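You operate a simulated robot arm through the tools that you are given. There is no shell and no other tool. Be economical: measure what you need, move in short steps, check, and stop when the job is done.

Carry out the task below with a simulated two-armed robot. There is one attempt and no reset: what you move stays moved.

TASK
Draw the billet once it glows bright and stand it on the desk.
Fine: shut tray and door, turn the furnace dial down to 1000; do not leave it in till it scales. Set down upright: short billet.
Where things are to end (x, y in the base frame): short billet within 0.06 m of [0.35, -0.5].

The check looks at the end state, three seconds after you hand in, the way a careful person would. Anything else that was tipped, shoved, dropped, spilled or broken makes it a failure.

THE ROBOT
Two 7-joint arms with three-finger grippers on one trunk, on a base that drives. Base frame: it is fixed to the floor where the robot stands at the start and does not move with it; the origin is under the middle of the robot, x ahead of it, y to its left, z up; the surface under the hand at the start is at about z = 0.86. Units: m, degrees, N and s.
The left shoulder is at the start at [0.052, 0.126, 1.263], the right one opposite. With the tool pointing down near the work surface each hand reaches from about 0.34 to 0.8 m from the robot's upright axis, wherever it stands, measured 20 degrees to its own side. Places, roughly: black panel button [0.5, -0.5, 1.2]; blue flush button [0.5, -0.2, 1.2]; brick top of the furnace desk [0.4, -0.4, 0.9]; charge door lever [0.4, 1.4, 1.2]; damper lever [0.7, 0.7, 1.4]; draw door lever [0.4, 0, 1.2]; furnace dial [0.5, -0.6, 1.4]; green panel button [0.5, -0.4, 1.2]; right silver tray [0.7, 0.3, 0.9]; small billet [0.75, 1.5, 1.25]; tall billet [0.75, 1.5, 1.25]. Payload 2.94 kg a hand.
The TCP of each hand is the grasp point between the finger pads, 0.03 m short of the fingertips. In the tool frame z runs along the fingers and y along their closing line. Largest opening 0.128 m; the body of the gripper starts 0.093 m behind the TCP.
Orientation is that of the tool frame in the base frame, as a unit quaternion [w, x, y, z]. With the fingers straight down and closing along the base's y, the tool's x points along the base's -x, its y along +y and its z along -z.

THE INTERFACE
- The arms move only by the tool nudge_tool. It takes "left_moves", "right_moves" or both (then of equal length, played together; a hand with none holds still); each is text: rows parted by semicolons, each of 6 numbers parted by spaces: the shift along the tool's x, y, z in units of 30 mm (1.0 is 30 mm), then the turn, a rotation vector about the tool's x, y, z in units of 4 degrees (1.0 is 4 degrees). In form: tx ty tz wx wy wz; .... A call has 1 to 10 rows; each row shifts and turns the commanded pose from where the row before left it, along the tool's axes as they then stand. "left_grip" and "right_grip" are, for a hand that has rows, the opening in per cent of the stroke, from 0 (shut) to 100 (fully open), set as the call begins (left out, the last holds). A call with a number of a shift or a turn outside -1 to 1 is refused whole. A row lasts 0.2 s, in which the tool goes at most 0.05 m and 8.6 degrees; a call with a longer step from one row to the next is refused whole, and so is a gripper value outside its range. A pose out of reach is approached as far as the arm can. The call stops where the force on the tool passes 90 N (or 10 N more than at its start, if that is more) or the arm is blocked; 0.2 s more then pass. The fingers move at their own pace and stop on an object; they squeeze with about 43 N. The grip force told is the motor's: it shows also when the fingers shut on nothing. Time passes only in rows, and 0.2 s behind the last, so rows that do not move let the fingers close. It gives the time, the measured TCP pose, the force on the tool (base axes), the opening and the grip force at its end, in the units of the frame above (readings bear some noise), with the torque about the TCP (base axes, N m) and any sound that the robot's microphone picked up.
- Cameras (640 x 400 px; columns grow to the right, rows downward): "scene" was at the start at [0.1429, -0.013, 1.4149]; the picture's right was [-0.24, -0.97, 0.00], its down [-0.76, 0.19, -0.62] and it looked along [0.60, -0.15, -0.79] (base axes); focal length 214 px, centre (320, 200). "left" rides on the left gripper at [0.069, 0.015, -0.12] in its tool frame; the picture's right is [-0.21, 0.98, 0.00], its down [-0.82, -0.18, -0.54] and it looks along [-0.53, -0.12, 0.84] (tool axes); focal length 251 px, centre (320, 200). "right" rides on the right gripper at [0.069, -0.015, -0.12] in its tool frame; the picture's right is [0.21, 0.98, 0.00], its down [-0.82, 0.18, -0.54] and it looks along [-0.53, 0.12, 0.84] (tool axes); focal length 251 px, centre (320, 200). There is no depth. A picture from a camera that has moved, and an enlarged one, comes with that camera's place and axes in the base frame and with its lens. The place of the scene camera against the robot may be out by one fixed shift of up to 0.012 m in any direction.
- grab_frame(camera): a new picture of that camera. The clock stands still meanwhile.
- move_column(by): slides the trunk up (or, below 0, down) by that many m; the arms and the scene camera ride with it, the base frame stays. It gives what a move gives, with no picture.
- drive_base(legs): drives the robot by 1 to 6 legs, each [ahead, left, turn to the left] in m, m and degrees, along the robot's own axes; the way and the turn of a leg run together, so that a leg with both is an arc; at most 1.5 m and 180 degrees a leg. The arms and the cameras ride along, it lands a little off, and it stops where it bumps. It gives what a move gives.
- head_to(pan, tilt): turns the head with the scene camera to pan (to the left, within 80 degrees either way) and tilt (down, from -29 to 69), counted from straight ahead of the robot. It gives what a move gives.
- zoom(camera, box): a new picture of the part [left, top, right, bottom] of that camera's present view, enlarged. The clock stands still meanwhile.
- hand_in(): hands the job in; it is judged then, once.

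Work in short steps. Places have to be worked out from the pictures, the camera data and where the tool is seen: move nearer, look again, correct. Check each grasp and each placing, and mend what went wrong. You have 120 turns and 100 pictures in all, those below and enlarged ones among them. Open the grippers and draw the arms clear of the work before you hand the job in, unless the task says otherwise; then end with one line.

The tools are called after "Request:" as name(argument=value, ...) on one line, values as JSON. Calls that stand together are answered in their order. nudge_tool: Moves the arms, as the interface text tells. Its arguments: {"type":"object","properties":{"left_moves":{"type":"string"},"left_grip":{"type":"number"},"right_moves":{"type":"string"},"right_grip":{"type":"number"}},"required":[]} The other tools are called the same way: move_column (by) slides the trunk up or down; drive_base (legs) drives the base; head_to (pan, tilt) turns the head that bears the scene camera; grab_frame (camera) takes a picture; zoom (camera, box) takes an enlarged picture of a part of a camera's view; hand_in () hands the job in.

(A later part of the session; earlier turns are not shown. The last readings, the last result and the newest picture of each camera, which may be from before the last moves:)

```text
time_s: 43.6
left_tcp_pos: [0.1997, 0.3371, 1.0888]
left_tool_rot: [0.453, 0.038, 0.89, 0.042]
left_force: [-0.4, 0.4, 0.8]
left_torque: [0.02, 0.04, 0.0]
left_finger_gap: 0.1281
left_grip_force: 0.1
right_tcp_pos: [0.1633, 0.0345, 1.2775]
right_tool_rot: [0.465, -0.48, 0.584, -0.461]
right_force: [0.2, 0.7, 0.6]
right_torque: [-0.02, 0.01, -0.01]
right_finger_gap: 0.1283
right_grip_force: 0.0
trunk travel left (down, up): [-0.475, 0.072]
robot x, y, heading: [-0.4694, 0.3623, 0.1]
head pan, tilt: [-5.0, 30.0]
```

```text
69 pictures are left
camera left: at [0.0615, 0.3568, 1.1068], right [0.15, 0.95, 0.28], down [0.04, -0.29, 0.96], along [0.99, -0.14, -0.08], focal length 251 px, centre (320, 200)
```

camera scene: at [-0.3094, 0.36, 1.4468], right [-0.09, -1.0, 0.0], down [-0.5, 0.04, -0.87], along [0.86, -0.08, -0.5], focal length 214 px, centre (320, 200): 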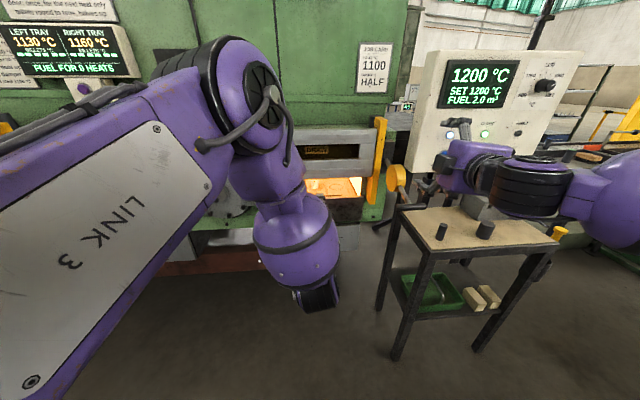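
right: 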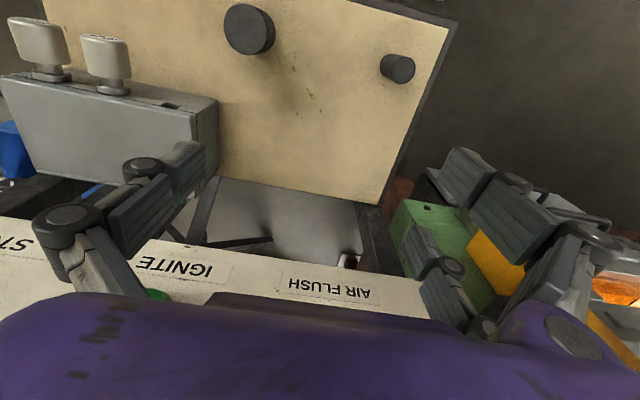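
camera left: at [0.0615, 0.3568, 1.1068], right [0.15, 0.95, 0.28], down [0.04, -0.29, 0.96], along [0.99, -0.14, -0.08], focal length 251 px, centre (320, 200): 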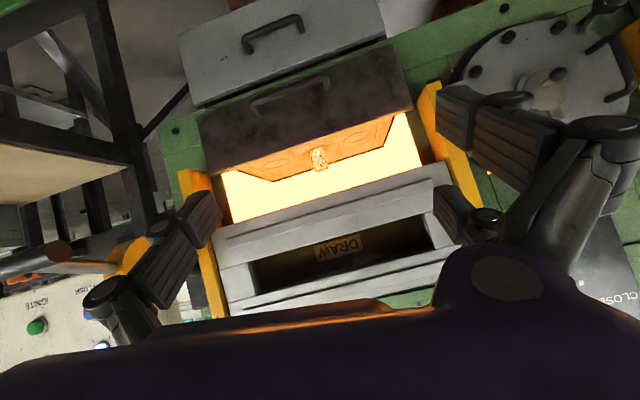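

Reaching in would foul the tray lip (z≈0.95) and door edge, so the tray must come out. The right hand already points ahead with vertical closing: I drive so it faces the tray handle (≈0.53, 0.29, 0.854) and lower the trunk.

Request:
drive_base(legs=[[0.12, 0.255, 0]])

Request:
move_column(by=-0.25)

Request:
nudge_tool(right_moves="0 1 0 .5 -.5 -.5;0 1 0 .5 -.5 -.5;0 1 0 .5 -.5 -.5;0 1 0 0 0 0;0 1 0 0 0 0")

Request:
grab_frame(camera="right")

```text
time_s: 46.4
left_tcp_pos: [0.3193, 0.5885, 1.0902]
left_tool_rot: [0.454, 0.04, 0.889, 0.043]
left_force: [-0.4, 0.2, 0.1]
left_torque: [-0.01, 0.0, -0.02]
left_finger_gap: 0.1282
left_grip_force: 0.1
right_tcp_pos: [0.2846, 0.2865, 1.2769]
right_tool_rot: [0.464, -0.478, 0.586, -0.462]
right_force: [0.2, 0.1, 0.5]
right_torque: [0.01, 0.03, 0.02]
right_finger_gap: 0.1279
right_grip_force: 0.0
trunk travel left (down, up): [-0.475, 0.072]
robot x, y, heading: [-0.3468, 0.6143, -0.3]
head pan, tilt: [-5.0, 30.0]
```

```text
time_s: 49.0
left_tcp_pos: [0.3197, 0.589, 0.8406]
left_tool_rot: [0.454, 0.04, 0.889, 0.043]
left_force: [0.2, -0.2, 0.3]
left_torque: [0.0, -0.03, 0.01]
left_finger_gap: 0.1282
left_grip_force: 0.1
right_tcp_pos: [0.3126, 0.2875, 0.9361]
right_tool_rot: [0.411, -0.517, 0.624, -0.418]
right_force: [0.0, -0.3, 0.2]
right_torque: [-0.04, 0.01, 0.02]
right_finger_gap: 0.128
right_grip_force: 0.0
trunk travel left (down, up): [-0.225, 0.322]
robot x, y, heading: [-0.3476, 0.6149, -0.2]
head pan, tilt: [-5.0, 30.0]
```

```text
time_s: 50.2
left_tcp_pos: [0.3199, 0.5911, 0.8394]
left_tool_rot: [0.453, 0.039, 0.89, 0.043]
left_force: [-0.7, 0.3, -0.3]
left_torque: [-0.01, -0.02, 0.0]
left_finger_gap: 0.1281
left_grip_force: 0.0
right_tcp_pos: [0.2925, 0.3136, 0.9212]
right_tool_rot: [0.414, -0.534, 0.613, -0.409]
right_force: [-0.4, 0.1, 0.1]
right_torque: [0.02, 0.03, -0.01]
right_finger_gap: 0.1279
right_grip_force: 0.1
right hand out of reach, approached as far as the arm can: row 1, 2, 3, 4, 5
trunk travel left (down, up): [-0.225, 0.322]
robot x, y, heading: [-0.3471, 0.6191, -0.1]
head pan, tilt: [-5.0, 30.0]
```

```text
68 pictures are left
camera right: at [0.1786, 0.2504, 0.9679], right [-0.33, -0.12, -0.94], down [-0.5, 0.87, 0.06], along [0.8, 0.49, -0.34], focal length 251 px, centre (320, 200)
```

right: 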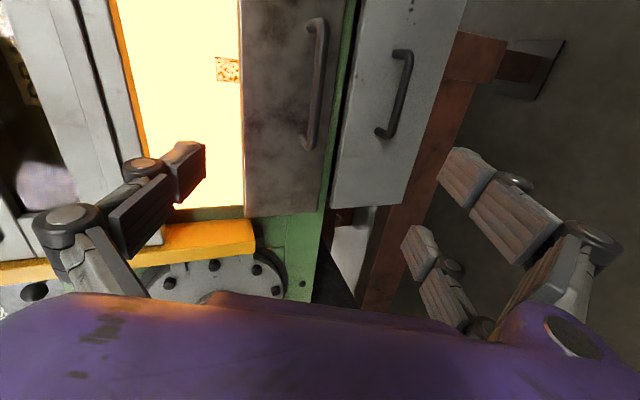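

Handle seen at about (0.53, 0.28, 0.85). I slide the right hand forward along its axis most of the way.

Request:
nudge_tool(right_moves=".1 -.1 1 0 0 0;.1 -.1 1 0 0 0;.1 -.1 1 0 0 0;.1 -.1 1 0 0 0;0 0 1 0 0 0;0 0 1 0 0 0;0 0 .6 0 0 0")

Request:
grab_frame(camera="right")

```text
time_s: 51.8
left_tcp_pos: [0.321, 0.5901, 0.8403]
left_tool_rot: [0.453, 0.04, 0.889, 0.042]
left_force: [-0.5, -0.4, 0.2]
left_torque: [-0.03, 0.0, 0.0]
left_finger_gap: 0.128
left_grip_force: 0.0
right_tcp_pos: [0.3803, 0.236, 0.9176]
right_tool_rot: [0.417, -0.529, 0.617, -0.407]
right_force: [0.5, 0.1, 0.3]
right_torque: [-0.02, 0.01, -0.04]
right_finger_gap: 0.1281
right_grip_force: 0.1
right hand out of reach, approached as far as the arm can: row 1, 2, 3, 4, 5, 6, 7
trunk travel left (down, up): [-0.225, 0.322]
robot x, y, heading: [-0.3459, 0.6215, -0.3]
head pan, tilt: [-5.0, 30.0]
```

```text
67 pictures are left
camera right: at [0.267, 0.1726, 0.9637], right [-0.33, -0.1, -0.94], down [-0.49, 0.87, 0.07], along [0.81, 0.49, -0.33], focal length 251 px, centre (320, 200)
```

right: 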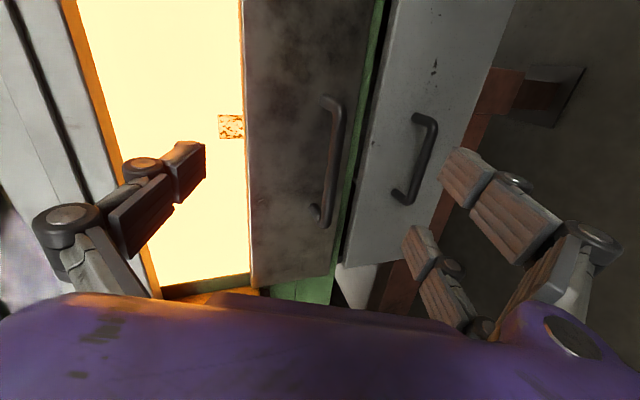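

The right arm can't extend straight here, so I move it with the base and trunk instead; the left hand goes aside first.

Request:
nudge_tool(left_moves="-1 1 0 0 0 0;-1 1 0 0 0 0;-1 1 0 0 0 0;-1 1 0 0 0 0")

Request:
move_column(by=-0.07)

Request:
drive_base(legs=[[0.1, 0.05, 0]])

Request:
grab_frame(camera="right")

```text
time_s: 52.8
left_tcp_pos: [0.3953, 0.6972, 0.9502]
left_tool_rot: [0.453, 0.04, 0.89, 0.042]
left_force: [-0.9, 0.4, 0.5]
left_torque: [0.03, -0.02, -0.02]
left_finger_gap: 0.1281
left_grip_force: 0.0
right_tcp_pos: [0.3815, 0.2349, 0.9176]
right_tool_rot: [0.417, -0.528, 0.618, -0.406]
right_force: [0.1, 0.1, -0.2]
right_torque: [-0.02, 0.01, -0.01]
right_finger_gap: 0.1282
right_grip_force: 0.1
trunk travel left (down, up): [-0.225, 0.322]
robot x, y, heading: [-0.3489, 0.6175, -0.4]
head pan, tilt: [-5.0, 30.0]
```

```text
time_s: 53.9
left_tcp_pos: [0.3939, 0.6955, 0.8809]
left_tool_rot: [0.454, 0.04, 0.889, 0.042]
left_force: [-0.5, -0.4, 0.4]
left_torque: [-0.03, 0.03, -0.02]
left_finger_gap: 0.1278
left_grip_force: 0.1
right_tcp_pos: [0.3936, 0.2349, 0.8016]
right_tool_rot: [0.397, -0.541, 0.632, -0.389]
right_force: [-0.3, 0.1, 0.3]
right_torque: [0.0, 0.01, -0.02]
right_finger_gap: 0.1281
right_grip_force: 0.0
trunk travel left (down, up): [-0.155, 0.392]
robot x, y, heading: [-0.3477, 0.6161, -0.0]
head pan, tilt: [-5.0, 30.0]
```

```text
time_s: 55.1
left_tcp_pos: [0.4898, 0.7459, 0.8832]
left_tool_rot: [0.455, 0.038, 0.889, 0.043]
left_force: [0.4, 0.4, 0.4]
left_torque: [-0.02, 0.03, -0.01]
left_finger_gap: 0.1277
left_grip_force: 0.0
right_tcp_pos: [0.4909, 0.2853, 0.8046]
right_tool_rot: [0.398, -0.541, 0.629, -0.391]
right_force: [-18.3, -7.0, 28.0]
right_torque: [0.05, -1.5, -0.27]
right_finger_gap: 0.1286
right_grip_force: 0.0
trunk travel left (down, up): [-0.155, 0.392]
robot x, y, heading: [-0.2476, 0.6682, -0.4]
head pan, tilt: [-5.0, 30.0]
```

```text
66 pictures are left
camera right: at [0.3796, 0.2227, 0.8581], right [-0.38, -0.11, -0.92], down [-0.49, 0.87, 0.1], along [0.79, 0.49, -0.38], focal length 251 px, centre (320, 200)
```

right: 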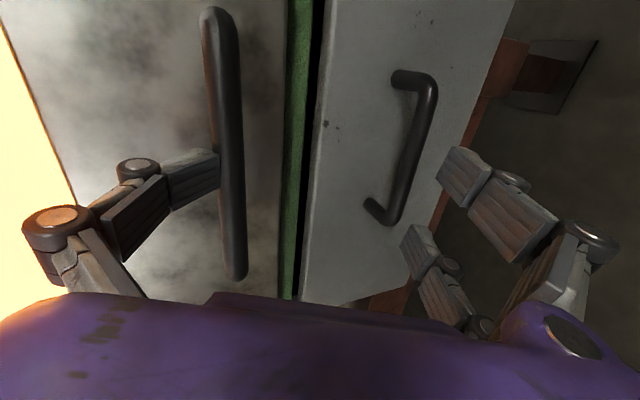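

The upper finger touches the handle; the hand is about 5 cm low. I back off slightly and raise it.

Request:
drive_base(legs=[[-0.04, 0, 0]])

Request:
nudge_tool(right_moves="0 -1 0 0 0 0;0 -.6 0 0 0 0;0 0 0 0 0 0")

Request:
grab_frame(camera="right")

```text
time_s: 56.0
left_tcp_pos: [0.4536, 0.7463, 0.8797]
left_tool_rot: [0.455, 0.04, 0.889, 0.042]
left_force: [0.1, 0.8, 0.3]
left_torque: [0.01, 0.0, 0.0]
left_finger_gap: 0.1283
left_grip_force: 0.1
right_tcp_pos: [0.4529, 0.2848, 0.8024]
right_tool_rot: [0.398, -0.542, 0.63, -0.39]
right_force: [0.4, 0.3, 0.0]
right_torque: [0.0, 0.03, 0.0]
right_finger_gap: 0.128
right_grip_force: 0.1
trunk travel left (down, up): [-0.155, 0.392]
robot x, y, heading: [-0.2889, 0.665, -0.6]
head pan, tilt: [-5.0, 30.0]
```

```text
time_s: 56.8
left_tcp_pos: [0.4528, 0.7479, 0.8803]
left_tool_rot: [0.454, 0.04, 0.889, 0.041]
left_force: [-0.8, 1.2, -0.3]
left_torque: [-0.07, 0.03, -0.08]
left_finger_gap: 0.1277
left_grip_force: 0.1
right_tcp_pos: [0.4658, 0.2848, 0.8303]
right_tool_rot: [0.398, -0.542, 0.629, -0.39]
right_force: [0.2, 1.6, 2.2]
right_torque: [-0.04, 0.24, -0.16]
right_finger_gap: 0.1275
right_grip_force: 0.1
right hand out of reach, approached as far as the arm can: row 1, 2
trunk travel left (down, up): [-0.155, 0.392]
robot x, y, heading: [-0.2873, 0.6667, -0.3]
head pan, tilt: [-5.0, 30.0]
```

```text
65 pictures are left
camera right: at [0.3568, 0.222, 0.8832], right [-0.38, -0.11, -0.92], down [-0.49, 0.87, 0.1], along [0.78, 0.49, -0.39], focal length 251 px, centre (320, 200)
```

right: 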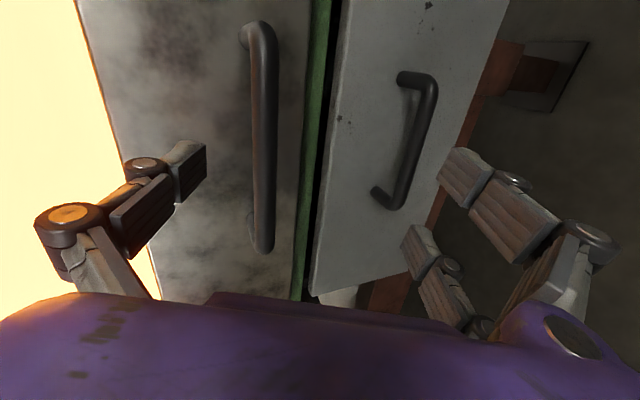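

The handle now lies between the fingers; I drive ahead 0.055 m and close.

Request:
drive_base(legs=[[0.055, 0, 0]])

Request:
nudge_tool(right_moves="0 0 0 0 0 0;0 0 0 0 0 0;0 0 0 0 0 0", right_grip=0)

Request:
grab_frame(camera="right")

```text
time_s: 57.7
left_tcp_pos: [0.5091, 0.7441, 0.88]
left_tool_rot: [0.453, 0.04, 0.89, 0.042]
left_force: [-0.6, -0.6, 0.1]
left_torque: [0.07, -0.01, -0.03]
left_finger_gap: 0.1284
left_grip_force: 0.1
right_tcp_pos: [0.5215, 0.2826, 0.8276]
right_tool_rot: [0.397, -0.541, 0.631, -0.389]
right_force: [1.1, 0.3, -0.1]
right_torque: [0.02, -0.03, -0.04]
right_finger_gap: 0.1281
right_grip_force: 0.1
trunk travel left (down, up): [-0.155, 0.392]
robot x, y, heading: [-0.2342, 0.6674, -0.5]
head pan, tilt: [-5.0, 30.0]
```

```text
time_s: 58.5
left_tcp_pos: [0.5059, 0.7451, 0.8838]
left_tool_rot: [0.455, 0.04, 0.889, 0.042]
left_force: [0.1, -0.9, -1.0]
left_torque: [0.02, 0.02, -0.03]
left_finger_gap: 0.1274
left_grip_force: 0.1
right_tcp_pos: [0.5233, 0.2812, 0.8399]
right_tool_rot: [0.402, -0.537, 0.626, -0.397]
right_force: [6.0, -8.8, 36.0]
right_torque: [-0.11, 0.37, 0.34]
right_finger_gap: 0.0244
right_grip_force: 20.0
trunk travel left (down, up): [-0.155, 0.392]
robot x, y, heading: [-0.2381, 0.6665, -0.2]
head pan, tilt: [-5.0, 30.0]
```

```text
64 pictures are left
camera right: at [0.4106, 0.2182, 0.8911], right [-0.37, -0.11, -0.92], down [-0.48, 0.87, 0.09], along [0.79, 0.48, -0.37], focal length 251 px, centre (320, 200)
```

right: 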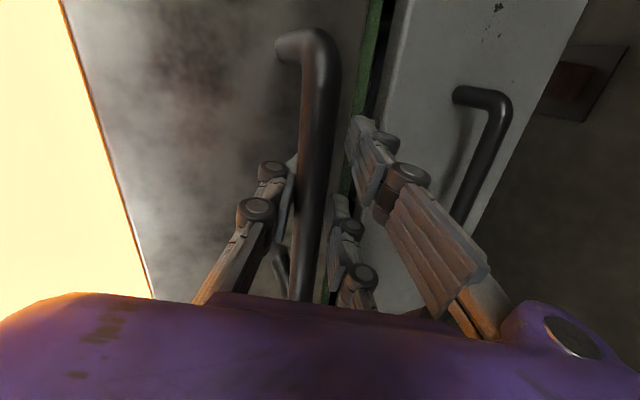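

Handle gripped. I pull the tray gently out by driving back 0.24 m.

Request:
drive_base(legs=[[-0.24, 0, 0]])

Request:
grab_frame(camera="right")

Request:
head_to(pan=-25, tilt=30)

Request:
grab_frame(camera="scene")

```text
time_s: 60.3
left_tcp_pos: [0.2677, 0.7467, 0.8823]
left_tool_rot: [0.454, 0.041, 0.889, 0.041]
left_force: [-0.4, -1.2, 0.4]
left_torque: [0.01, -0.01, 0.0]
left_finger_gap: 0.1281
left_grip_force: 0.1
right_tcp_pos: [0.2832, 0.2828, 0.8379]
right_tool_rot: [0.403, -0.538, 0.626, -0.395]
right_force: [2.4, -14.4, 44.1]
right_torque: [-0.72, 0.76, 0.7]
right_finger_gap: 0.0183
right_grip_force: 34.6
trunk travel left (down, up): [-0.155, 0.392]
robot x, y, heading: [-0.4705, 0.6663, -0.3]
head pan, tilt: [-5.0, 30.0]
```

```text
63 pictures are left
camera right: at [0.1712, 0.2205, 0.8897], right [-0.37, -0.11, -0.92], down [-0.49, 0.87, 0.1], along [0.79, 0.48, -0.37], focal length 251 px, centre (320, 200)
```

right: 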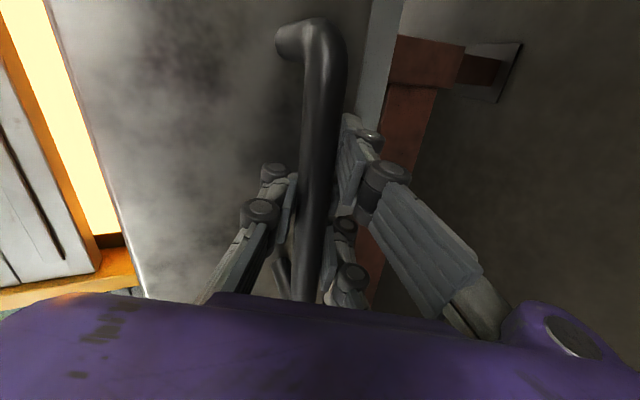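

```text
time_s: 61.1
left_tcp_pos: [0.2686, 0.7443, 0.8819]
left_tool_rot: [0.454, 0.042, 0.889, 0.041]
left_force: [-0.1, -0.2, 0.6]
left_torque: [0.02, 0.0, 0.0]
left_finger_gap: 0.128
left_grip_force: 0.0
right_tcp_pos: [0.2847, 0.2832, 0.8396]
right_tool_rot: [0.404, -0.537, 0.626, -0.396]
right_force: [3.9, -4.6, 23.2]
right_torque: [-0.73, 0.44, 0.91]
right_finger_gap: 0.0184
right_grip_force: 32.6
trunk travel left (down, up): [-0.155, 0.392]
robot x, y, heading: [-0.473, 0.6677, -0.5]
head pan, tilt: [-25.0, 30.0]
```

```text
62 pictures are left
camera scene: at [-0.2143, 0.6341, 1.1056], right [-0.43, -0.9, 0.0], down [-0.45, 0.21, -0.87], along [0.78, -0.37, -0.5], focal length 214 px, centre (320, 200)
```

scene: 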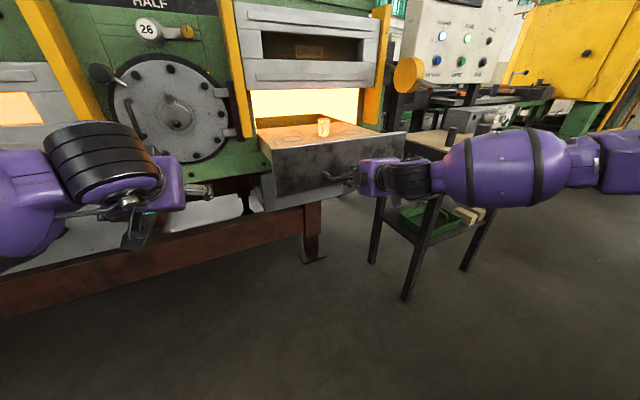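

The tray is out and the billet stands on it near (0.51, 0.28). I zoom to place it better.

Request:
zoom(camera="scene", box=[240, 80, 420, 190])

```text
3.56 times, centred on (330, 135) of scene
camera zoom: at [-0.2143, 0.6341, 1.1056], right [-0.43, -0.9, 0.0], down [-0.45, 0.21, -0.87], along [0.78, -0.37, -0.5], focal length 763 px, centre (284, 431)
```

zoom: 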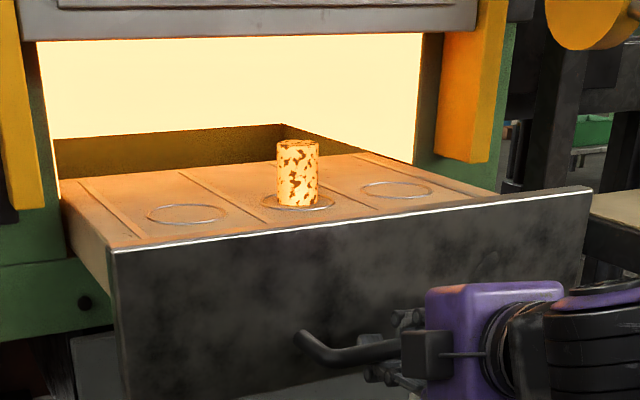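

Plan: release the handle, raise the left hand, then turn the robot 45° right and drive so the left hand comes over the billet while the right stays clear of the desk.

Request:
nudge_tool(right_moves="0 0 0 0 0 0;0 0 0 0 0 0;0 0 0 0 0 0;0 0 0 0 0 0;0 0 0 0 0 0", right_grip=100, left_moves="-.8 0 -.59 0 0 0;-.8 0 -.59 0 0 0;-.8 0 -.59 0 0 0;-.8 0 -.59 0 0 0;-.8 0 -.59 0 0 0")

Request:
drive_base(legs=[[-0.08, 0, 0], [0, 0, -45]])

Request:
grab_frame(camera="scene")

```text
time_s: 62.3
left_tcp_pos: [0.2695, 0.727, 1.0299]
left_tool_rot: [0.453, 0.042, 0.889, 0.042]
left_force: [-0.8, 0.2, 0.3]
left_torque: [-0.01, -0.02, -0.02]
left_finger_gap: 0.1282
left_grip_force: 0.0
right_tcp_pos: [0.2849, 0.2825, 0.836]
right_tool_rot: [0.402, -0.538, 0.627, -0.394]
right_force: [-3.0, -0.6, 1.4]
right_torque: [0.06, -0.26, -0.04]
right_finger_gap: 0.1291
right_grip_force: 0.2
trunk travel left (down, up): [-0.155, 0.392]
robot x, y, heading: [-0.475, 0.6701, -0.4]
head pan, tilt: [-25.0, 30.0]
```

```text
time_s: 65.4
left_tcp_pos: [0.012, 0.1852, 1.0289]
left_tool_rot: [0.434, 0.38, 0.806, -0.135]
left_force: [-0.3, 0.3, -0.8]
left_torque: [0.04, 0.02, 0.01]
left_finger_gap: 0.1282
left_grip_force: 0.0
right_tcp_pos: [-0.2922, -0.1407, 0.8356]
right_tool_rot: [0.22, -0.256, 0.786, -0.518]
right_force: [-0.9, -0.6, -0.2]
right_torque: [-0.01, 0.0, 0.0]
right_finger_gap: 0.1279
right_grip_force: 0.2
trunk travel left (down, up): [-0.155, 0.392]
robot x, y, heading: [-0.5538, 0.669, -45.7]
head pan, tilt: [-25.0, 30.0]
```

```text
60 pictures are left
camera scene: at [-0.4004, 0.4572, 1.1051], right [-0.94, -0.33, 0.0], down [-0.17, 0.47, -0.87], along [0.29, -0.82, -0.5], focal length 214 px, centre (320, 200)
```

scene: 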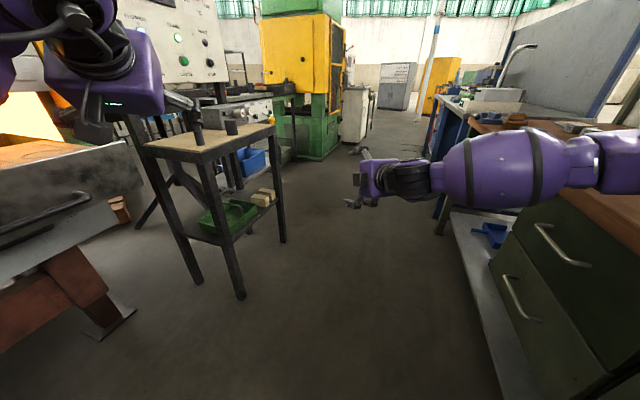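

I drive diagonally so the left hand comes over the billet.

Request:
drive_base(legs=[[0.275, 0.415, 0]])

Request:
grab_frame(camera="left")

Request:
head_to(pan=5, tilt=35)

Request:
grab_frame(camera="scene")

```text
time_s: 69.5
left_tcp_pos: [0.4713, 0.2748, 1.0342]
left_tool_rot: [0.437, 0.386, 0.801, -0.138]
left_force: [-2.1, -0.7, -0.4]
left_torque: [0.0, -0.06, 0.02]
left_finger_gap: 0.1285
left_grip_force: 0.0
right_tcp_pos: [0.1721, -0.048, 0.838]
right_tool_rot: [0.222, -0.252, 0.786, -0.519]
right_force: [-0.1, 0.0, 0.3]
right_torque: [-0.04, -0.02, 0.0]
right_finger_gap: 0.128
right_grip_force: 0.1
trunk travel left (down, up): [-0.155, 0.392]
robot x, y, heading: [-0.0751, 0.7638, -45.5]
head pan, tilt: [-25.0, 30.0]
stopped in leg 1: the robot was blocked; the commanded pose is now the measured one
```

```text
59 pictures are left
camera left: at [0.3877, 0.3872, 1.0503], right [0.79, 0.54, 0.29], down [-0.19, -0.23, 0.96], along [0.58, -0.81, -0.08], focal length 251 px, centre (320, 200)
```

left: 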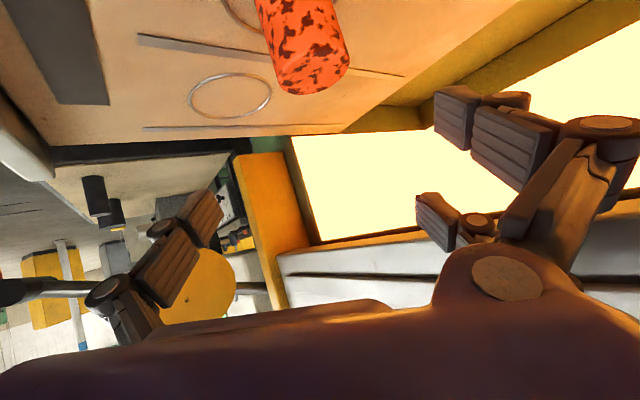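

```text
time_s: 70.4
left_tcp_pos: [0.4716, 0.2733, 1.0335]
left_tool_rot: [0.436, 0.385, 0.802, -0.136]
left_force: [-2.1, 0.0, -1.8]
left_torque: [-0.11, 0.04, 0.06]
left_finger_gap: 0.1284
left_grip_force: 0.2
right_tcp_pos: [0.172, -0.0481, 0.8375]
right_tool_rot: [0.223, -0.252, 0.786, -0.519]
right_force: [0.4, 0.8, -0.5]
right_torque: [-0.03, 0.02, -0.04]
right_finger_gap: 0.1279
right_grip_force: 0.1
trunk travel left (down, up): [-0.155, 0.392]
robot x, y, heading: [-0.0785, 0.7614, -45.6]
head pan, tilt: [5.0, 35.0]
```

```text
58 pictures are left
camera scene: at [0.1001, 0.5781, 1.0992], right [-0.65, -0.76, -0.01], down [-0.43, 0.37, -0.82], along [0.63, -0.53, -0.57], focal length 214 px, centre (320, 200)
```

scene: 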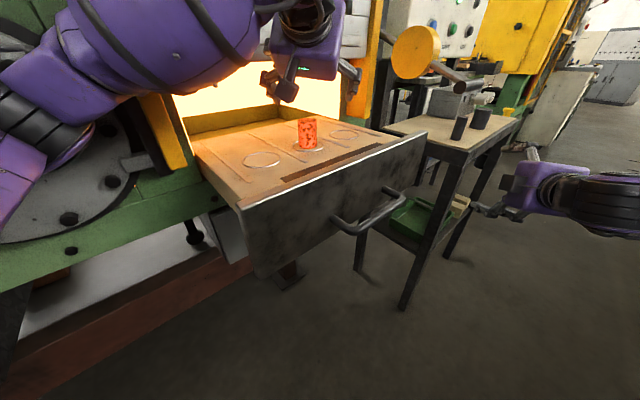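

The base stopped (left elbow likely near the furnace) but the hand is within reach: billet at about (0.495, 0.283). I lower the left hand around it.

Request:
nudge_tool(left_moves=".57 .12 .5 0 0 0;.57 .12 .5 0 0 0;.57 .12 .5 0 0 0")

Request:
grab_frame(camera="left")

Request:
grab_frame(camera="scene")

```text
time_s: 71.4
left_tcp_pos: [0.4621, 0.2616, 0.9907]
left_tool_rot: [0.449, 0.395, 0.788, -0.147]
left_force: [-0.1, -0.3, 0.3]
left_torque: [-0.02, -0.01, 0.04]
left_finger_gap: 0.1281
left_grip_force: 0.1
right_tcp_pos: [0.1533, -0.0567, 0.8371]
right_tool_rot: [0.226, -0.245, 0.787, -0.52]
right_force: [-0.8, -0.3, 0.0]
right_torque: [0.03, 0.0, 0.01]
right_finger_gap: 0.1279
right_grip_force: 0.0
trunk travel left (down, up): [-0.155, 0.392]
robot x, y, heading: [-0.0804, 0.7588, -46.4]
head pan, tilt: [5.0, 35.0]
stopped in row 3 (left hand): the arm was blocked; the commanded pose is now the measured one
```

```text
57 pictures are left
camera left: at [0.3816, 0.3782, 1.0012], right [0.8, 0.53, 0.3], down [-0.22, -0.2, 0.95], along [0.56, -0.83, -0.04], focal length 251 px, centre (320, 200)
```

left: 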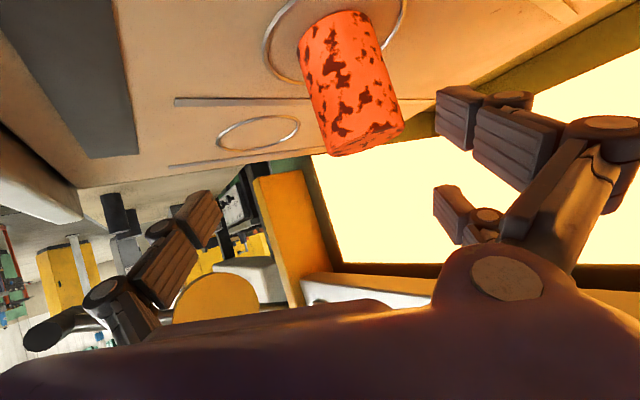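

```text
56 pictures are left
camera scene: at [0.0846, 0.5687, 1.1001], right [-0.66, -0.75, -0.02], down [-0.41, 0.38, -0.83], along [0.63, -0.54, -0.56], focal length 214 px, centre (320, 200)
```

scene: 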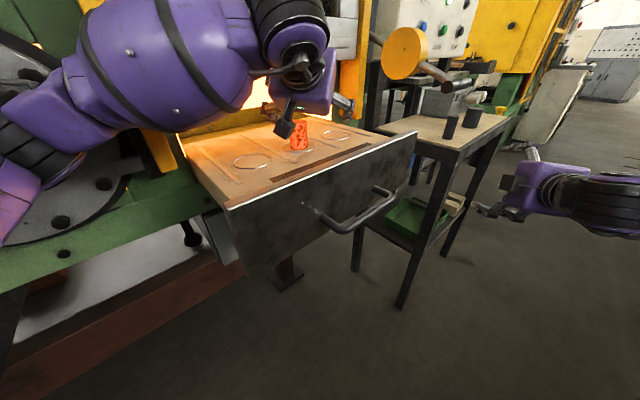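

The elbow blocks further lowering. I raise the hand clear, shift the robot 0.09 m away from the furnace, and will reach out again.

Request:
nudge_tool(left_moves="-.8 .12 -.58 0 0 0;-.8 .12 -.58 0 0 0")

Request:
drive_base(legs=[[-0.062, -0.065, 0]])

```text
time_s: 72.0
left_tcp_pos: [0.4713, 0.2621, 1.0315]
left_tool_rot: [0.439, 0.396, 0.794, -0.143]
left_force: [0.2, -0.4, -0.4]
left_torque: [0.01, -0.01, 0.04]
left_finger_gap: 0.1281
left_grip_force: 0.1
right_tcp_pos: [0.162, -0.0585, 0.8298]
right_tool_rot: [0.224, -0.247, 0.789, -0.516]
right_force: [0.1, 0.3, 0.4]
right_torque: [0.0, -0.02, -0.01]
right_finger_gap: 0.1278
right_grip_force: 0.0
trunk travel left (down, up): [-0.155, 0.392]
robot x, y, heading: [-0.0806, 0.7628, -46.2]
head pan, tilt: [5.0, 35.0]
```

```text
time_s: 73.2
left_tcp_pos: [0.4012, 0.2735, 1.0323]
left_tool_rot: [0.438, 0.388, 0.798, -0.146]
left_force: [0.0, -0.4, 0.0]
left_torque: [0.02, 0.02, 0.02]
left_finger_gap: 0.1284
left_grip_force: 0.1
right_tcp_pos: [0.0859, -0.0527, 0.8359]
right_tool_rot: [0.217, -0.252, 0.787, -0.519]
right_force: [-0.3, -0.5, 0.8]
right_torque: [0.03, -0.01, 0.05]
right_finger_gap: 0.1282
right_grip_force: 0.0
trunk travel left (down, up): [-0.155, 0.392]
robot x, y, heading: [-0.1671, 0.7601, -46.0]
head pan, tilt: [5.0, 35.0]
```

Now I reach +x by 0.094 m at this height, over the billet, and check.

Request:
nudge_tool(left_moves="-.3 .82 .58 0 0 0;-.3 .82 .58 0 0 0;-.3 .82 .58 0 0 0")

Request:
grab_frame(camera="left")

```text
time_s: 74.0
left_tcp_pos: [0.4887, 0.2796, 1.0401]
left_tool_rot: [0.442, 0.388, 0.795, -0.149]
left_force: [-32.4, 11.6, 5.5]
left_torque: [-0.45, -2.14, 2.51]
left_finger_gap: 0.125
left_grip_force: 0.1
right_tcp_pos: [0.0814, -0.0506, 0.8368]
right_tool_rot: [0.218, -0.252, 0.786, -0.52]
right_force: [0.3, 0.6, 0.1]
right_torque: [0.0, 0.04, -0.05]
right_finger_gap: 0.1279
right_grip_force: 0.1
trunk travel left (down, up): [-0.155, 0.392]
robot x, y, heading: [-0.163, 0.7616, -46.1]
head pan, tilt: [5.0, 35.0]
```

```text
55 pictures are left
camera left: at [0.4078, 0.3949, 1.0528], right [0.8, 0.53, 0.28], down [-0.2, -0.2, 0.96], along [0.57, -0.82, -0.05], focal length 251 px, centre (320, 200)
```

left: 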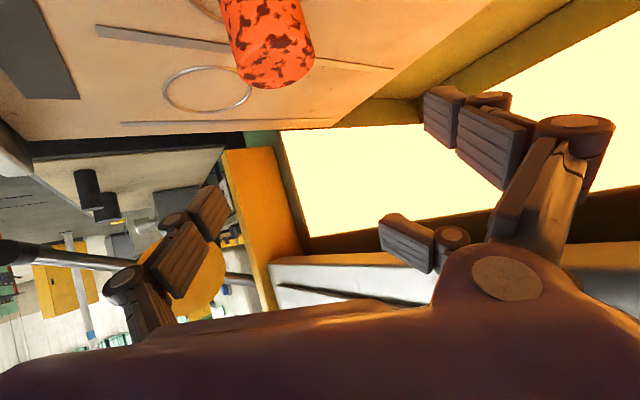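

A finger knuckle touches the raised door; the billet is at about (0.485, 0.279), right under the hand. I ease back a hair and descend 0.09 m.

Request:
nudge_tool(left_moves="0 -.3 -.2 0 0 0;.87 -.09 .58 0 0 0;.87 -.09 .58 0 0 0;.87 -.09 .58 0 0 0;0 0 0 0 0 0")

Request:
grab_frame(camera="left")

```text
time_s: 75.2
left_tcp_pos: [0.486, 0.2818, 0.9481]
left_tool_rot: [0.443, 0.387, 0.795, -0.149]
left_force: [5.0, -4.4, 23.7]
left_torque: [1.22, -1.15, -0.4]
left_finger_gap: 0.1279
left_grip_force: 0.0
right_tcp_pos: [0.0854, -0.0516, 0.8366]
right_tool_rot: [0.217, -0.253, 0.786, -0.52]
right_force: [0.0, 0.7, -0.5]
right_torque: [0.0, 0.0, 0.05]
right_finger_gap: 0.128
right_grip_force: 0.1
trunk travel left (down, up): [-0.155, 0.392]
robot x, y, heading: [-0.1685, 0.7568, -46.0]
head pan, tilt: [5.0, 35.0]
```

```text
54 pictures are left
camera left: at [0.4043, 0.3954, 0.9608], right [0.79, 0.54, 0.28], down [-0.2, -0.2, 0.96], along [0.57, -0.82, -0.05], focal length 251 px, centre (320, 200)
```

left: 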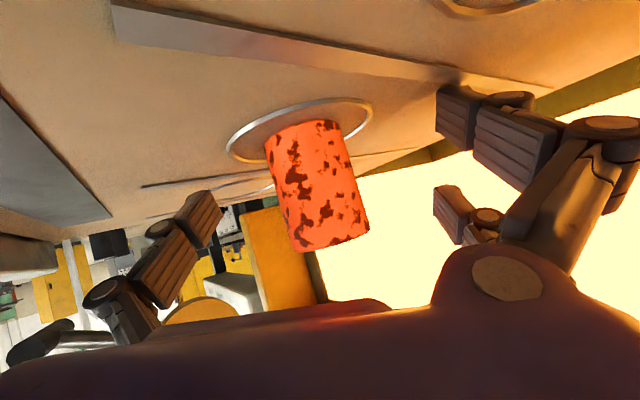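

The billet sits right at the grasp point; a fingertip rests on the tray. I lift 7 mm and close.

Request:
nudge_tool(left_moves="-.19 0 -.13 0 0 0;0 0 0 0 0 0;0 0 0 0 0 0;0 0 0 0 0 0;0 0 0 0 0 0", left_grip=0)

Request:
grab_frame(camera="left")

```text
time_s: 76.5
left_tcp_pos: [0.4832, 0.2847, 0.9642]
left_tool_rot: [0.45, 0.382, 0.793, -0.152]
left_force: [4.9, 21.2, 51.2]
left_torque: [1.6, -0.95, 0.31]
left_finger_gap: 0.0369
left_grip_force: 43.1
right_tcp_pos: [0.0834, -0.0487, 0.8405]
right_tool_rot: [0.219, -0.252, 0.786, -0.52]
right_force: [0.3, 0.1, 0.1]
right_torque: [-0.01, -0.02, -0.02]
right_finger_gap: 0.1277
right_grip_force: 0.0
trunk travel left (down, up): [-0.155, 0.392]
robot x, y, heading: [-0.1672, 0.7593, -46.1]
head pan, tilt: [5.0, 35.0]
```

```text
53 pictures are left
camera left: at [0.4022, 0.3989, 0.975], right [0.79, 0.55, 0.28], down [-0.21, -0.19, 0.96], along [0.58, -0.82, -0.04], focal length 251 px, centre (320, 200)
```

left: 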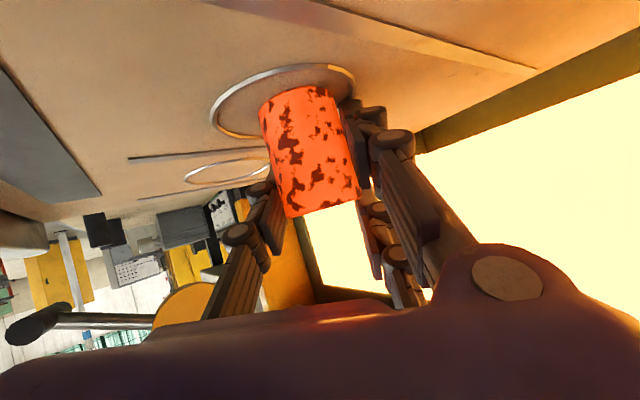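

Gripped at 37 mm. I lift it 7.5 cm while drawing back from the door.

Request:
nudge_tool(left_moves="-.57 -.1 -.5 0 0 0;-.57 -.16 -.7 0 0 0;-.57 -.16 -.7 0 0 0;0 0 0 0 0 0")

Request:
grab_frame(camera="left")

Request:
grab_frame(camera="scene")

```text
time_s: 77.5
left_tcp_pos: [0.4594, 0.2771, 1.021]
left_tool_rot: [0.437, 0.388, 0.798, -0.146]
left_force: [-0.5, -0.1, -6.4]
left_torque: [-0.07, -0.02, 0.01]
left_finger_gap: 0.0369
left_grip_force: 42.6
right_tcp_pos: [0.0863, -0.051, 0.8348]
right_tool_rot: [0.218, -0.253, 0.788, -0.518]
right_force: [0.5, 0.1, 0.2]
right_torque: [0.01, -0.02, -0.03]
right_finger_gap: 0.128
right_grip_force: 0.0
trunk travel left (down, up): [-0.155, 0.392]
robot x, y, heading: [-0.1676, 0.7622, -46.1]
head pan, tilt: [5.0, 35.0]
```

```text
52 pictures are left
camera left: at [0.3778, 0.3927, 1.0349], right [0.8, 0.54, 0.28], down [-0.19, -0.21, 0.96], along [0.57, -0.82, -0.07], focal length 251 px, centre (320, 200)
```

left: 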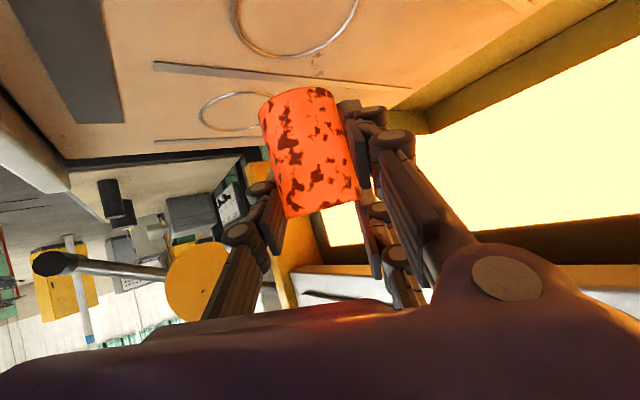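

```text
51 pictures are left
camera scene: at [0.0208, 0.5745, 1.097], right [-0.66, -0.75, 0.0], down [-0.43, 0.38, -0.82], along [0.62, -0.54, -0.57], focal length 214 px, centre (320, 200)
```

scene: 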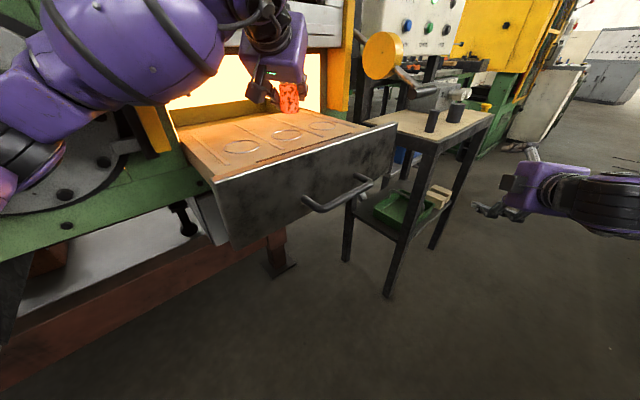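

The billet is held upright. I back away from the furnace (-x), then travel along -y toward the desk.

Request:
drive_base(legs=[[-0.25, -0.259, 0], [0.54, -0.522, 0]])

Request:
move_column(by=0.06)

Request:
head_to(pan=10, tilt=30)

Request:
grab_frame(camera="scene")

Request:
grab_frame(camera="left")

```text
time_s: 85.0
left_tcp_pos: [0.1021, -0.4702, 1.0207]
left_tool_rot: [0.438, 0.388, 0.798, -0.146]
left_force: [0.6, -1.4, -5.7]
left_torque: [-0.05, -0.07, -0.01]
left_finger_gap: 0.0371
left_grip_force: 43.1
right_tcp_pos: [-0.2708, -0.7993, 0.8342]
right_tool_rot: [0.217, -0.252, 0.788, -0.519]
right_force: [-0.2, 0.1, 0.4]
right_torque: [0.01, -0.01, -0.01]
right_finger_gap: 0.1279
right_grip_force: 0.0
trunk travel left (down, up): [-0.155, 0.392]
robot x, y, heading: [-0.5254, 0.0138, -46.0]
head pan, tilt: [5.0, 35.0]
```

```text
time_s: 86.0
left_tcp_pos: [0.1025, -0.4704, 1.0807]
left_tool_rot: [0.438, 0.388, 0.798, -0.145]
left_force: [1.0, -0.3, -4.9]
left_torque: [-0.07, -0.03, -0.03]
left_finger_gap: 0.0373
left_grip_force: 42.8
right_tcp_pos: [-0.2701, -0.8012, 0.8942]
right_tool_rot: [0.217, -0.252, 0.788, -0.518]
right_force: [0.6, -0.2, -0.3]
right_torque: [-0.04, 0.01, -0.02]
right_finger_gap: 0.1281
right_grip_force: 0.0
trunk travel left (down, up): [-0.215, 0.332]
robot x, y, heading: [-0.5253, 0.0075, -45.8]
head pan, tilt: [5.0, 35.0]
```

```text
time_s: 86.6
left_tcp_pos: [0.1019, -0.4698, 1.0804]
left_tool_rot: [0.438, 0.388, 0.797, -0.147]
left_force: [-0.5, -0.4, -6.3]
left_torque: [-0.08, -0.05, 0.0]
left_finger_gap: 0.0375
left_grip_force: 42.3
right_tcp_pos: [-0.2706, -0.7996, 0.895]
right_tool_rot: [0.217, -0.252, 0.787, -0.519]
right_force: [0.3, 0.2, 0.1]
right_torque: [0.0, 0.02, -0.02]
right_finger_gap: 0.1281
right_grip_force: 0.1
trunk travel left (down, up): [-0.215, 0.332]
robot x, y, heading: [-0.5244, 0.0087, -46.4]
head pan, tilt: [10.0, 30.0]
```

```text
50 pictures are left
camera scene: at [-0.3459, -0.1527, 1.1737], right [-0.59, -0.81, 0.0], down [-0.4, 0.29, -0.87], along [0.7, -0.51, -0.5], focal length 214 px, centre (320, 200)
```

scene: 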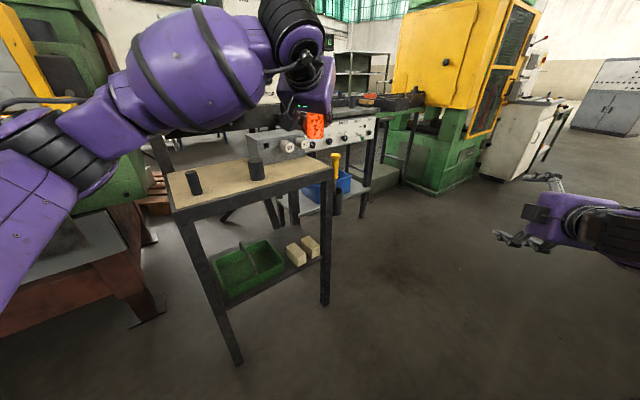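

```text
49 pictures are left
camera left: at [0.0205, -0.3556, 1.0956], right [0.8, 0.54, 0.28], down [-0.19, -0.21, 0.96], along [0.57, -0.82, -0.06], focal length 251 px, centre (320, 200)
```

left: 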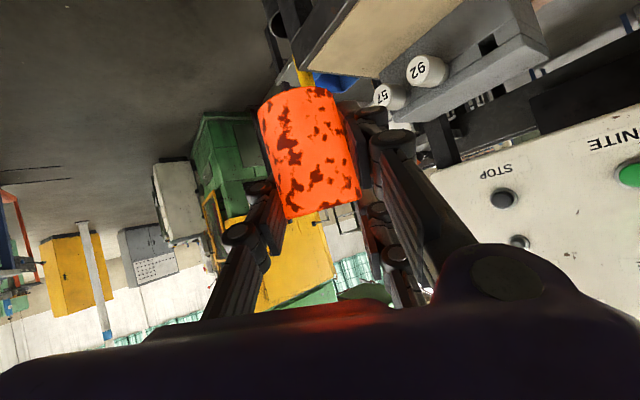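

I zoom on the desk to place the target among the items.

Request:
zoom(camera="scene", box=[150, 100, 390, 250])

```text
2.67 times, centred on (270, 175) of scene
camera zoom: at [-0.3459, -0.1527, 1.1737], right [-0.59, -0.81, 0.0], down [-0.4, 0.29, -0.87], along [0.7, -0.51, -0.5], focal length 572 px, centre (453, 267)
```

zoom: 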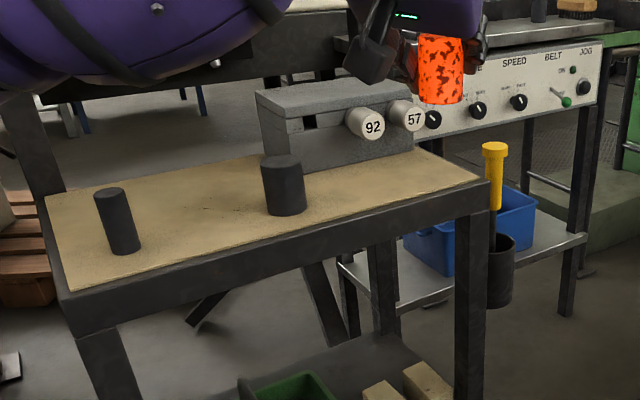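

Fat piece at (0.31,-0.37), knob box front at x≈0.40. I'll set the billet at about (0.312,-0.492). I drive it over that spot, still high.

Request:
drive_base(legs=[[0.161, 0.137, 0]])

Request:
move_column(by=-0.11)

Request:
grab_frame(camera="left")

Request:
zoom(camera="scene", box=[200, 100, 440, 250])

```text
time_s: 88.5
left_tcp_pos: [0.313, -0.489, 1.0809]
left_tool_rot: [0.439, 0.387, 0.798, -0.147]
left_force: [0.8, 0.3, -5.7]
left_torque: [-0.09, -0.04, -0.02]
left_finger_gap: 0.0374
left_grip_force: 42.8
right_tcp_pos: [-0.0576, -0.8197, 0.8927]
right_tool_rot: [0.218, -0.253, 0.787, -0.518]
right_force: [-0.5, 0.5, 0.2]
right_torque: [-0.02, -0.01, -0.01]
right_finger_gap: 0.1278
right_grip_force: 0.1
trunk travel left (down, up): [-0.215, 0.332]
robot x, y, heading: [-0.3138, -0.0045, -46.2]
head pan, tilt: [10.0, 30.0]
```

```text
time_s: 89.9
left_tcp_pos: [0.2794, -0.5, 0.9918]
left_tool_rot: [0.452, 0.394, 0.787, -0.144]
left_force: [0.2, 0.8, -5.7]
left_torque: [-0.04, -0.04, -0.01]
left_finger_gap: 0.0372
left_grip_force: 43.0
right_tcp_pos: [-0.0775, -0.8308, 0.7661]
right_tool_rot: [0.223, -0.245, 0.795, -0.508]
right_force: [-0.1, 0.0, -0.4]
right_torque: [-0.02, -0.03, 0.01]
right_finger_gap: 0.128
right_grip_force: 0.1
trunk travel left (down, up): [-0.105, 0.442]
robot x, y, heading: [-0.314, -0.0089, -46.1]
head pan, tilt: [10.0, 30.0]
```

```text
47 pictures are left
camera left: at [0.1992, -0.3846, 1.0034], right [0.79, 0.53, 0.3], down [-0.23, -0.21, 0.95], along [0.57, -0.82, -0.04], focal length 251 px, centre (320, 200)
```

left: 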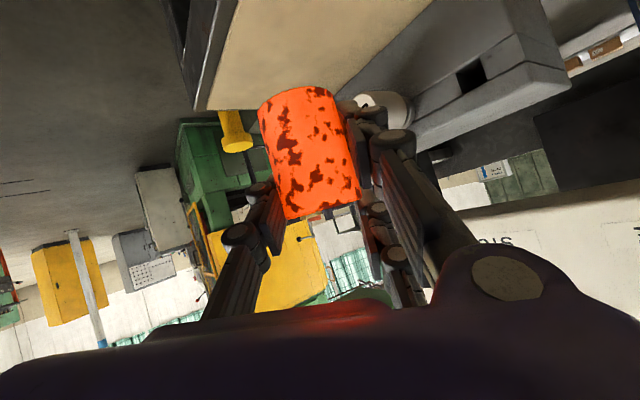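

```text
2.67 times, centred on (320, 175) of scene
camera zoom: at [-0.1344, -0.211, 1.0506], right [-0.59, -0.81, -0.02], down [-0.38, 0.3, -0.87], along [0.71, -0.51, -0.48], focal length 572 px, centre (320, 267)
```

zoom: 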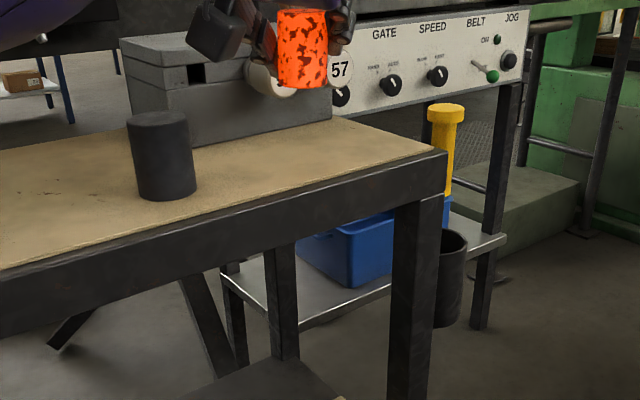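

The lowering was partly blocked: something under the left arm. I look there before moving.

Request:
head_to(pan=50, tilt=35)

Request:
grab_frame(camera="scene")

```text
time_s: 91.0
left_tcp_pos: [0.2799, -0.4996, 0.9897]
left_tool_rot: [0.45, 0.395, 0.788, -0.142]
left_force: [-0.3, 0.6, -5.4]
left_torque: [-0.07, -0.03, 0.0]
left_finger_gap: 0.0374
left_grip_force: 43.3
right_tcp_pos: [-0.0779, -0.8314, 0.7652]
right_tool_rot: [0.224, -0.245, 0.795, -0.508]
right_force: [-0.3, -0.1, -0.5]
right_torque: [0.0, 0.01, 0.03]
right_finger_gap: 0.1277
right_grip_force: 0.0
trunk travel left (down, up): [-0.105, 0.442]
robot x, y, heading: [-0.3141, -0.0063, -46.3]
head pan, tilt: [50.0, 35.0]
```

```text
45 pictures are left
camera scene: at [-0.1194, -0.1516, 1.0437], right [0.07, -1.0, -0.01], down [-0.55, -0.03, -0.84], along [0.83, 0.06, -0.55], focal length 214 px, centre (320, 200)
```

scene: 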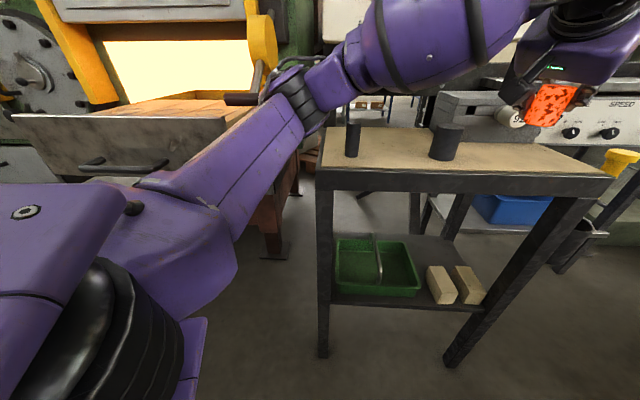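

The left elbow rests on the lever bar. I lift the trunk, back off, and turn the robot to a heading of about -20° so the elbow is clear of the lever.

Request:
move_column(by=0.16)

Request:
drive_base(legs=[[-0.2, 0, 0]])

Request:
grab_frame(camera="scene")

```text
time_s: 92.8
left_tcp_pos: [0.3144, -0.4893, 1.1292]
left_tool_rot: [0.438, 0.387, 0.798, -0.145]
left_force: [0.1, 0.0, -5.1]
left_torque: [-0.06, -0.03, -0.03]
left_finger_gap: 0.0376
left_grip_force: 42.8
right_tcp_pos: [-0.0531, -0.8251, 0.9233]
right_tool_rot: [0.212, -0.254, 0.796, -0.506]
right_force: [0.4, 0.1, -0.9]
right_torque: [-0.01, -0.01, 0.01]
right_finger_gap: 0.128
right_grip_force: 0.0
trunk travel left (down, up): [-0.265, 0.282]
robot x, y, heading: [-0.3159, -0.0096, -45.9]
head pan, tilt: [50.0, 35.0]
```

```text
time_s: 94.4
left_tcp_pos: [0.1756, -0.3461, 1.1314]
left_tool_rot: [0.439, 0.387, 0.798, -0.146]
left_force: [-0.4, 0.4, -5.5]
left_torque: [-0.03, -0.05, -0.01]
left_finger_gap: 0.0376
left_grip_force: 42.8
right_tcp_pos: [-0.1911, -0.6834, 0.9238]
right_tool_rot: [0.212, -0.254, 0.796, -0.507]
right_force: [0.3, 0.1, 0.6]
right_torque: [0.03, 0.01, 0.03]
right_finger_gap: 0.1279
right_grip_force: 0.0
trunk travel left (down, up): [-0.265, 0.282]
robot x, y, heading: [-0.4534, 0.1366, -45.8]
head pan, tilt: [50.0, 35.0]
```

```text
44 pictures are left
camera scene: at [-0.2684, 0.0406, 1.2189], right [0.07, -1.0, 0.0], down [-0.57, -0.04, -0.82], along [0.82, 0.06, -0.57], focal length 214 px, centre (320, 200)
```

scene: 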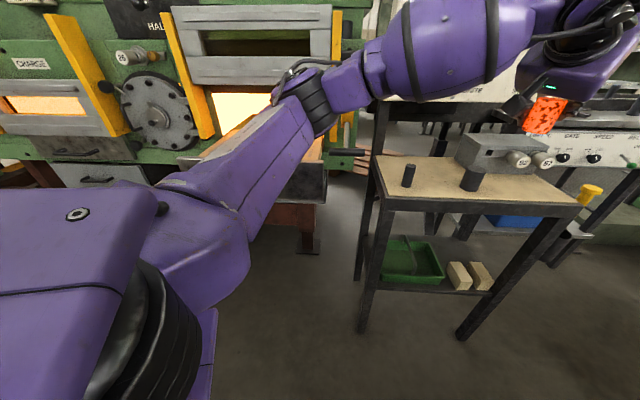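

Door and lever unchanged. I slide the robot right (-y) and then turn 26° left so the billet swings in over the spot.

Request:
drive_base(legs=[[0.328, -0.333, 0], [0, 0, 26]])

Request:
head_to(pan=15, tilt=35)

Request:
grab_frame(camera="scene")

```text
time_s: 99.2
left_tcp_pos: [0.3131, -0.4949, 1.1321]
left_tool_rot: [0.46, 0.2, 0.864, -0.045]
left_force: [0.2, -0.1, -6.0]
left_torque: [-0.03, -0.06, 0.01]
left_finger_gap: 0.0373
left_grip_force: 43.2
right_tcp_pos: [0.1296, -0.9567, 0.9245]
right_tool_rot: [0.32, -0.425, 0.719, -0.447]
right_force: [-0.6, 0.2, -0.7]
right_torque: [0.0, -0.01, 0.01]
right_finger_gap: 0.1279
right_grip_force: 0.1
trunk travel left (down, up): [-0.265, 0.282]
robot x, y, heading: [-0.4569, -0.3388, -20.3]
head pan, tilt: [50.0, 35.0]
```

```text
time_s: 100.2
left_tcp_pos: [0.3133, -0.4961, 1.1301]
left_tool_rot: [0.46, 0.2, 0.864, -0.045]
left_force: [-0.1, 0.8, -6.2]
left_torque: [-0.05, -0.05, -0.04]
left_finger_gap: 0.0373
left_grip_force: 43.0
right_tcp_pos: [0.1296, -0.958, 0.9236]
right_tool_rot: [0.32, -0.426, 0.719, -0.446]
right_force: [-0.2, 1.0, -1.2]
right_torque: [-0.01, -0.03, 0.02]
right_finger_gap: 0.1282
right_grip_force: 0.1
trunk travel left (down, up): [-0.265, 0.282]
robot x, y, heading: [-0.4587, -0.3346, -20.5]
head pan, tilt: [15.0, 35.0]
```

```text
43 pictures are left
camera scene: at [-0.2426, -0.3881, 1.2189], right [-0.09, -1.0, 0.0], down [-0.57, 0.05, -0.82], along [0.82, -0.07, -0.57], focal length 214 px, centre (320, 200)
```

scene: 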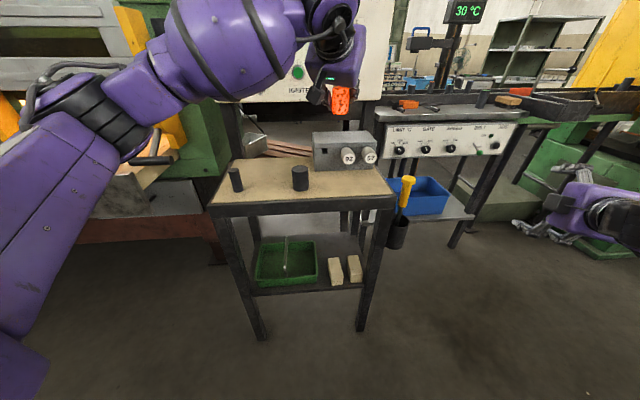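

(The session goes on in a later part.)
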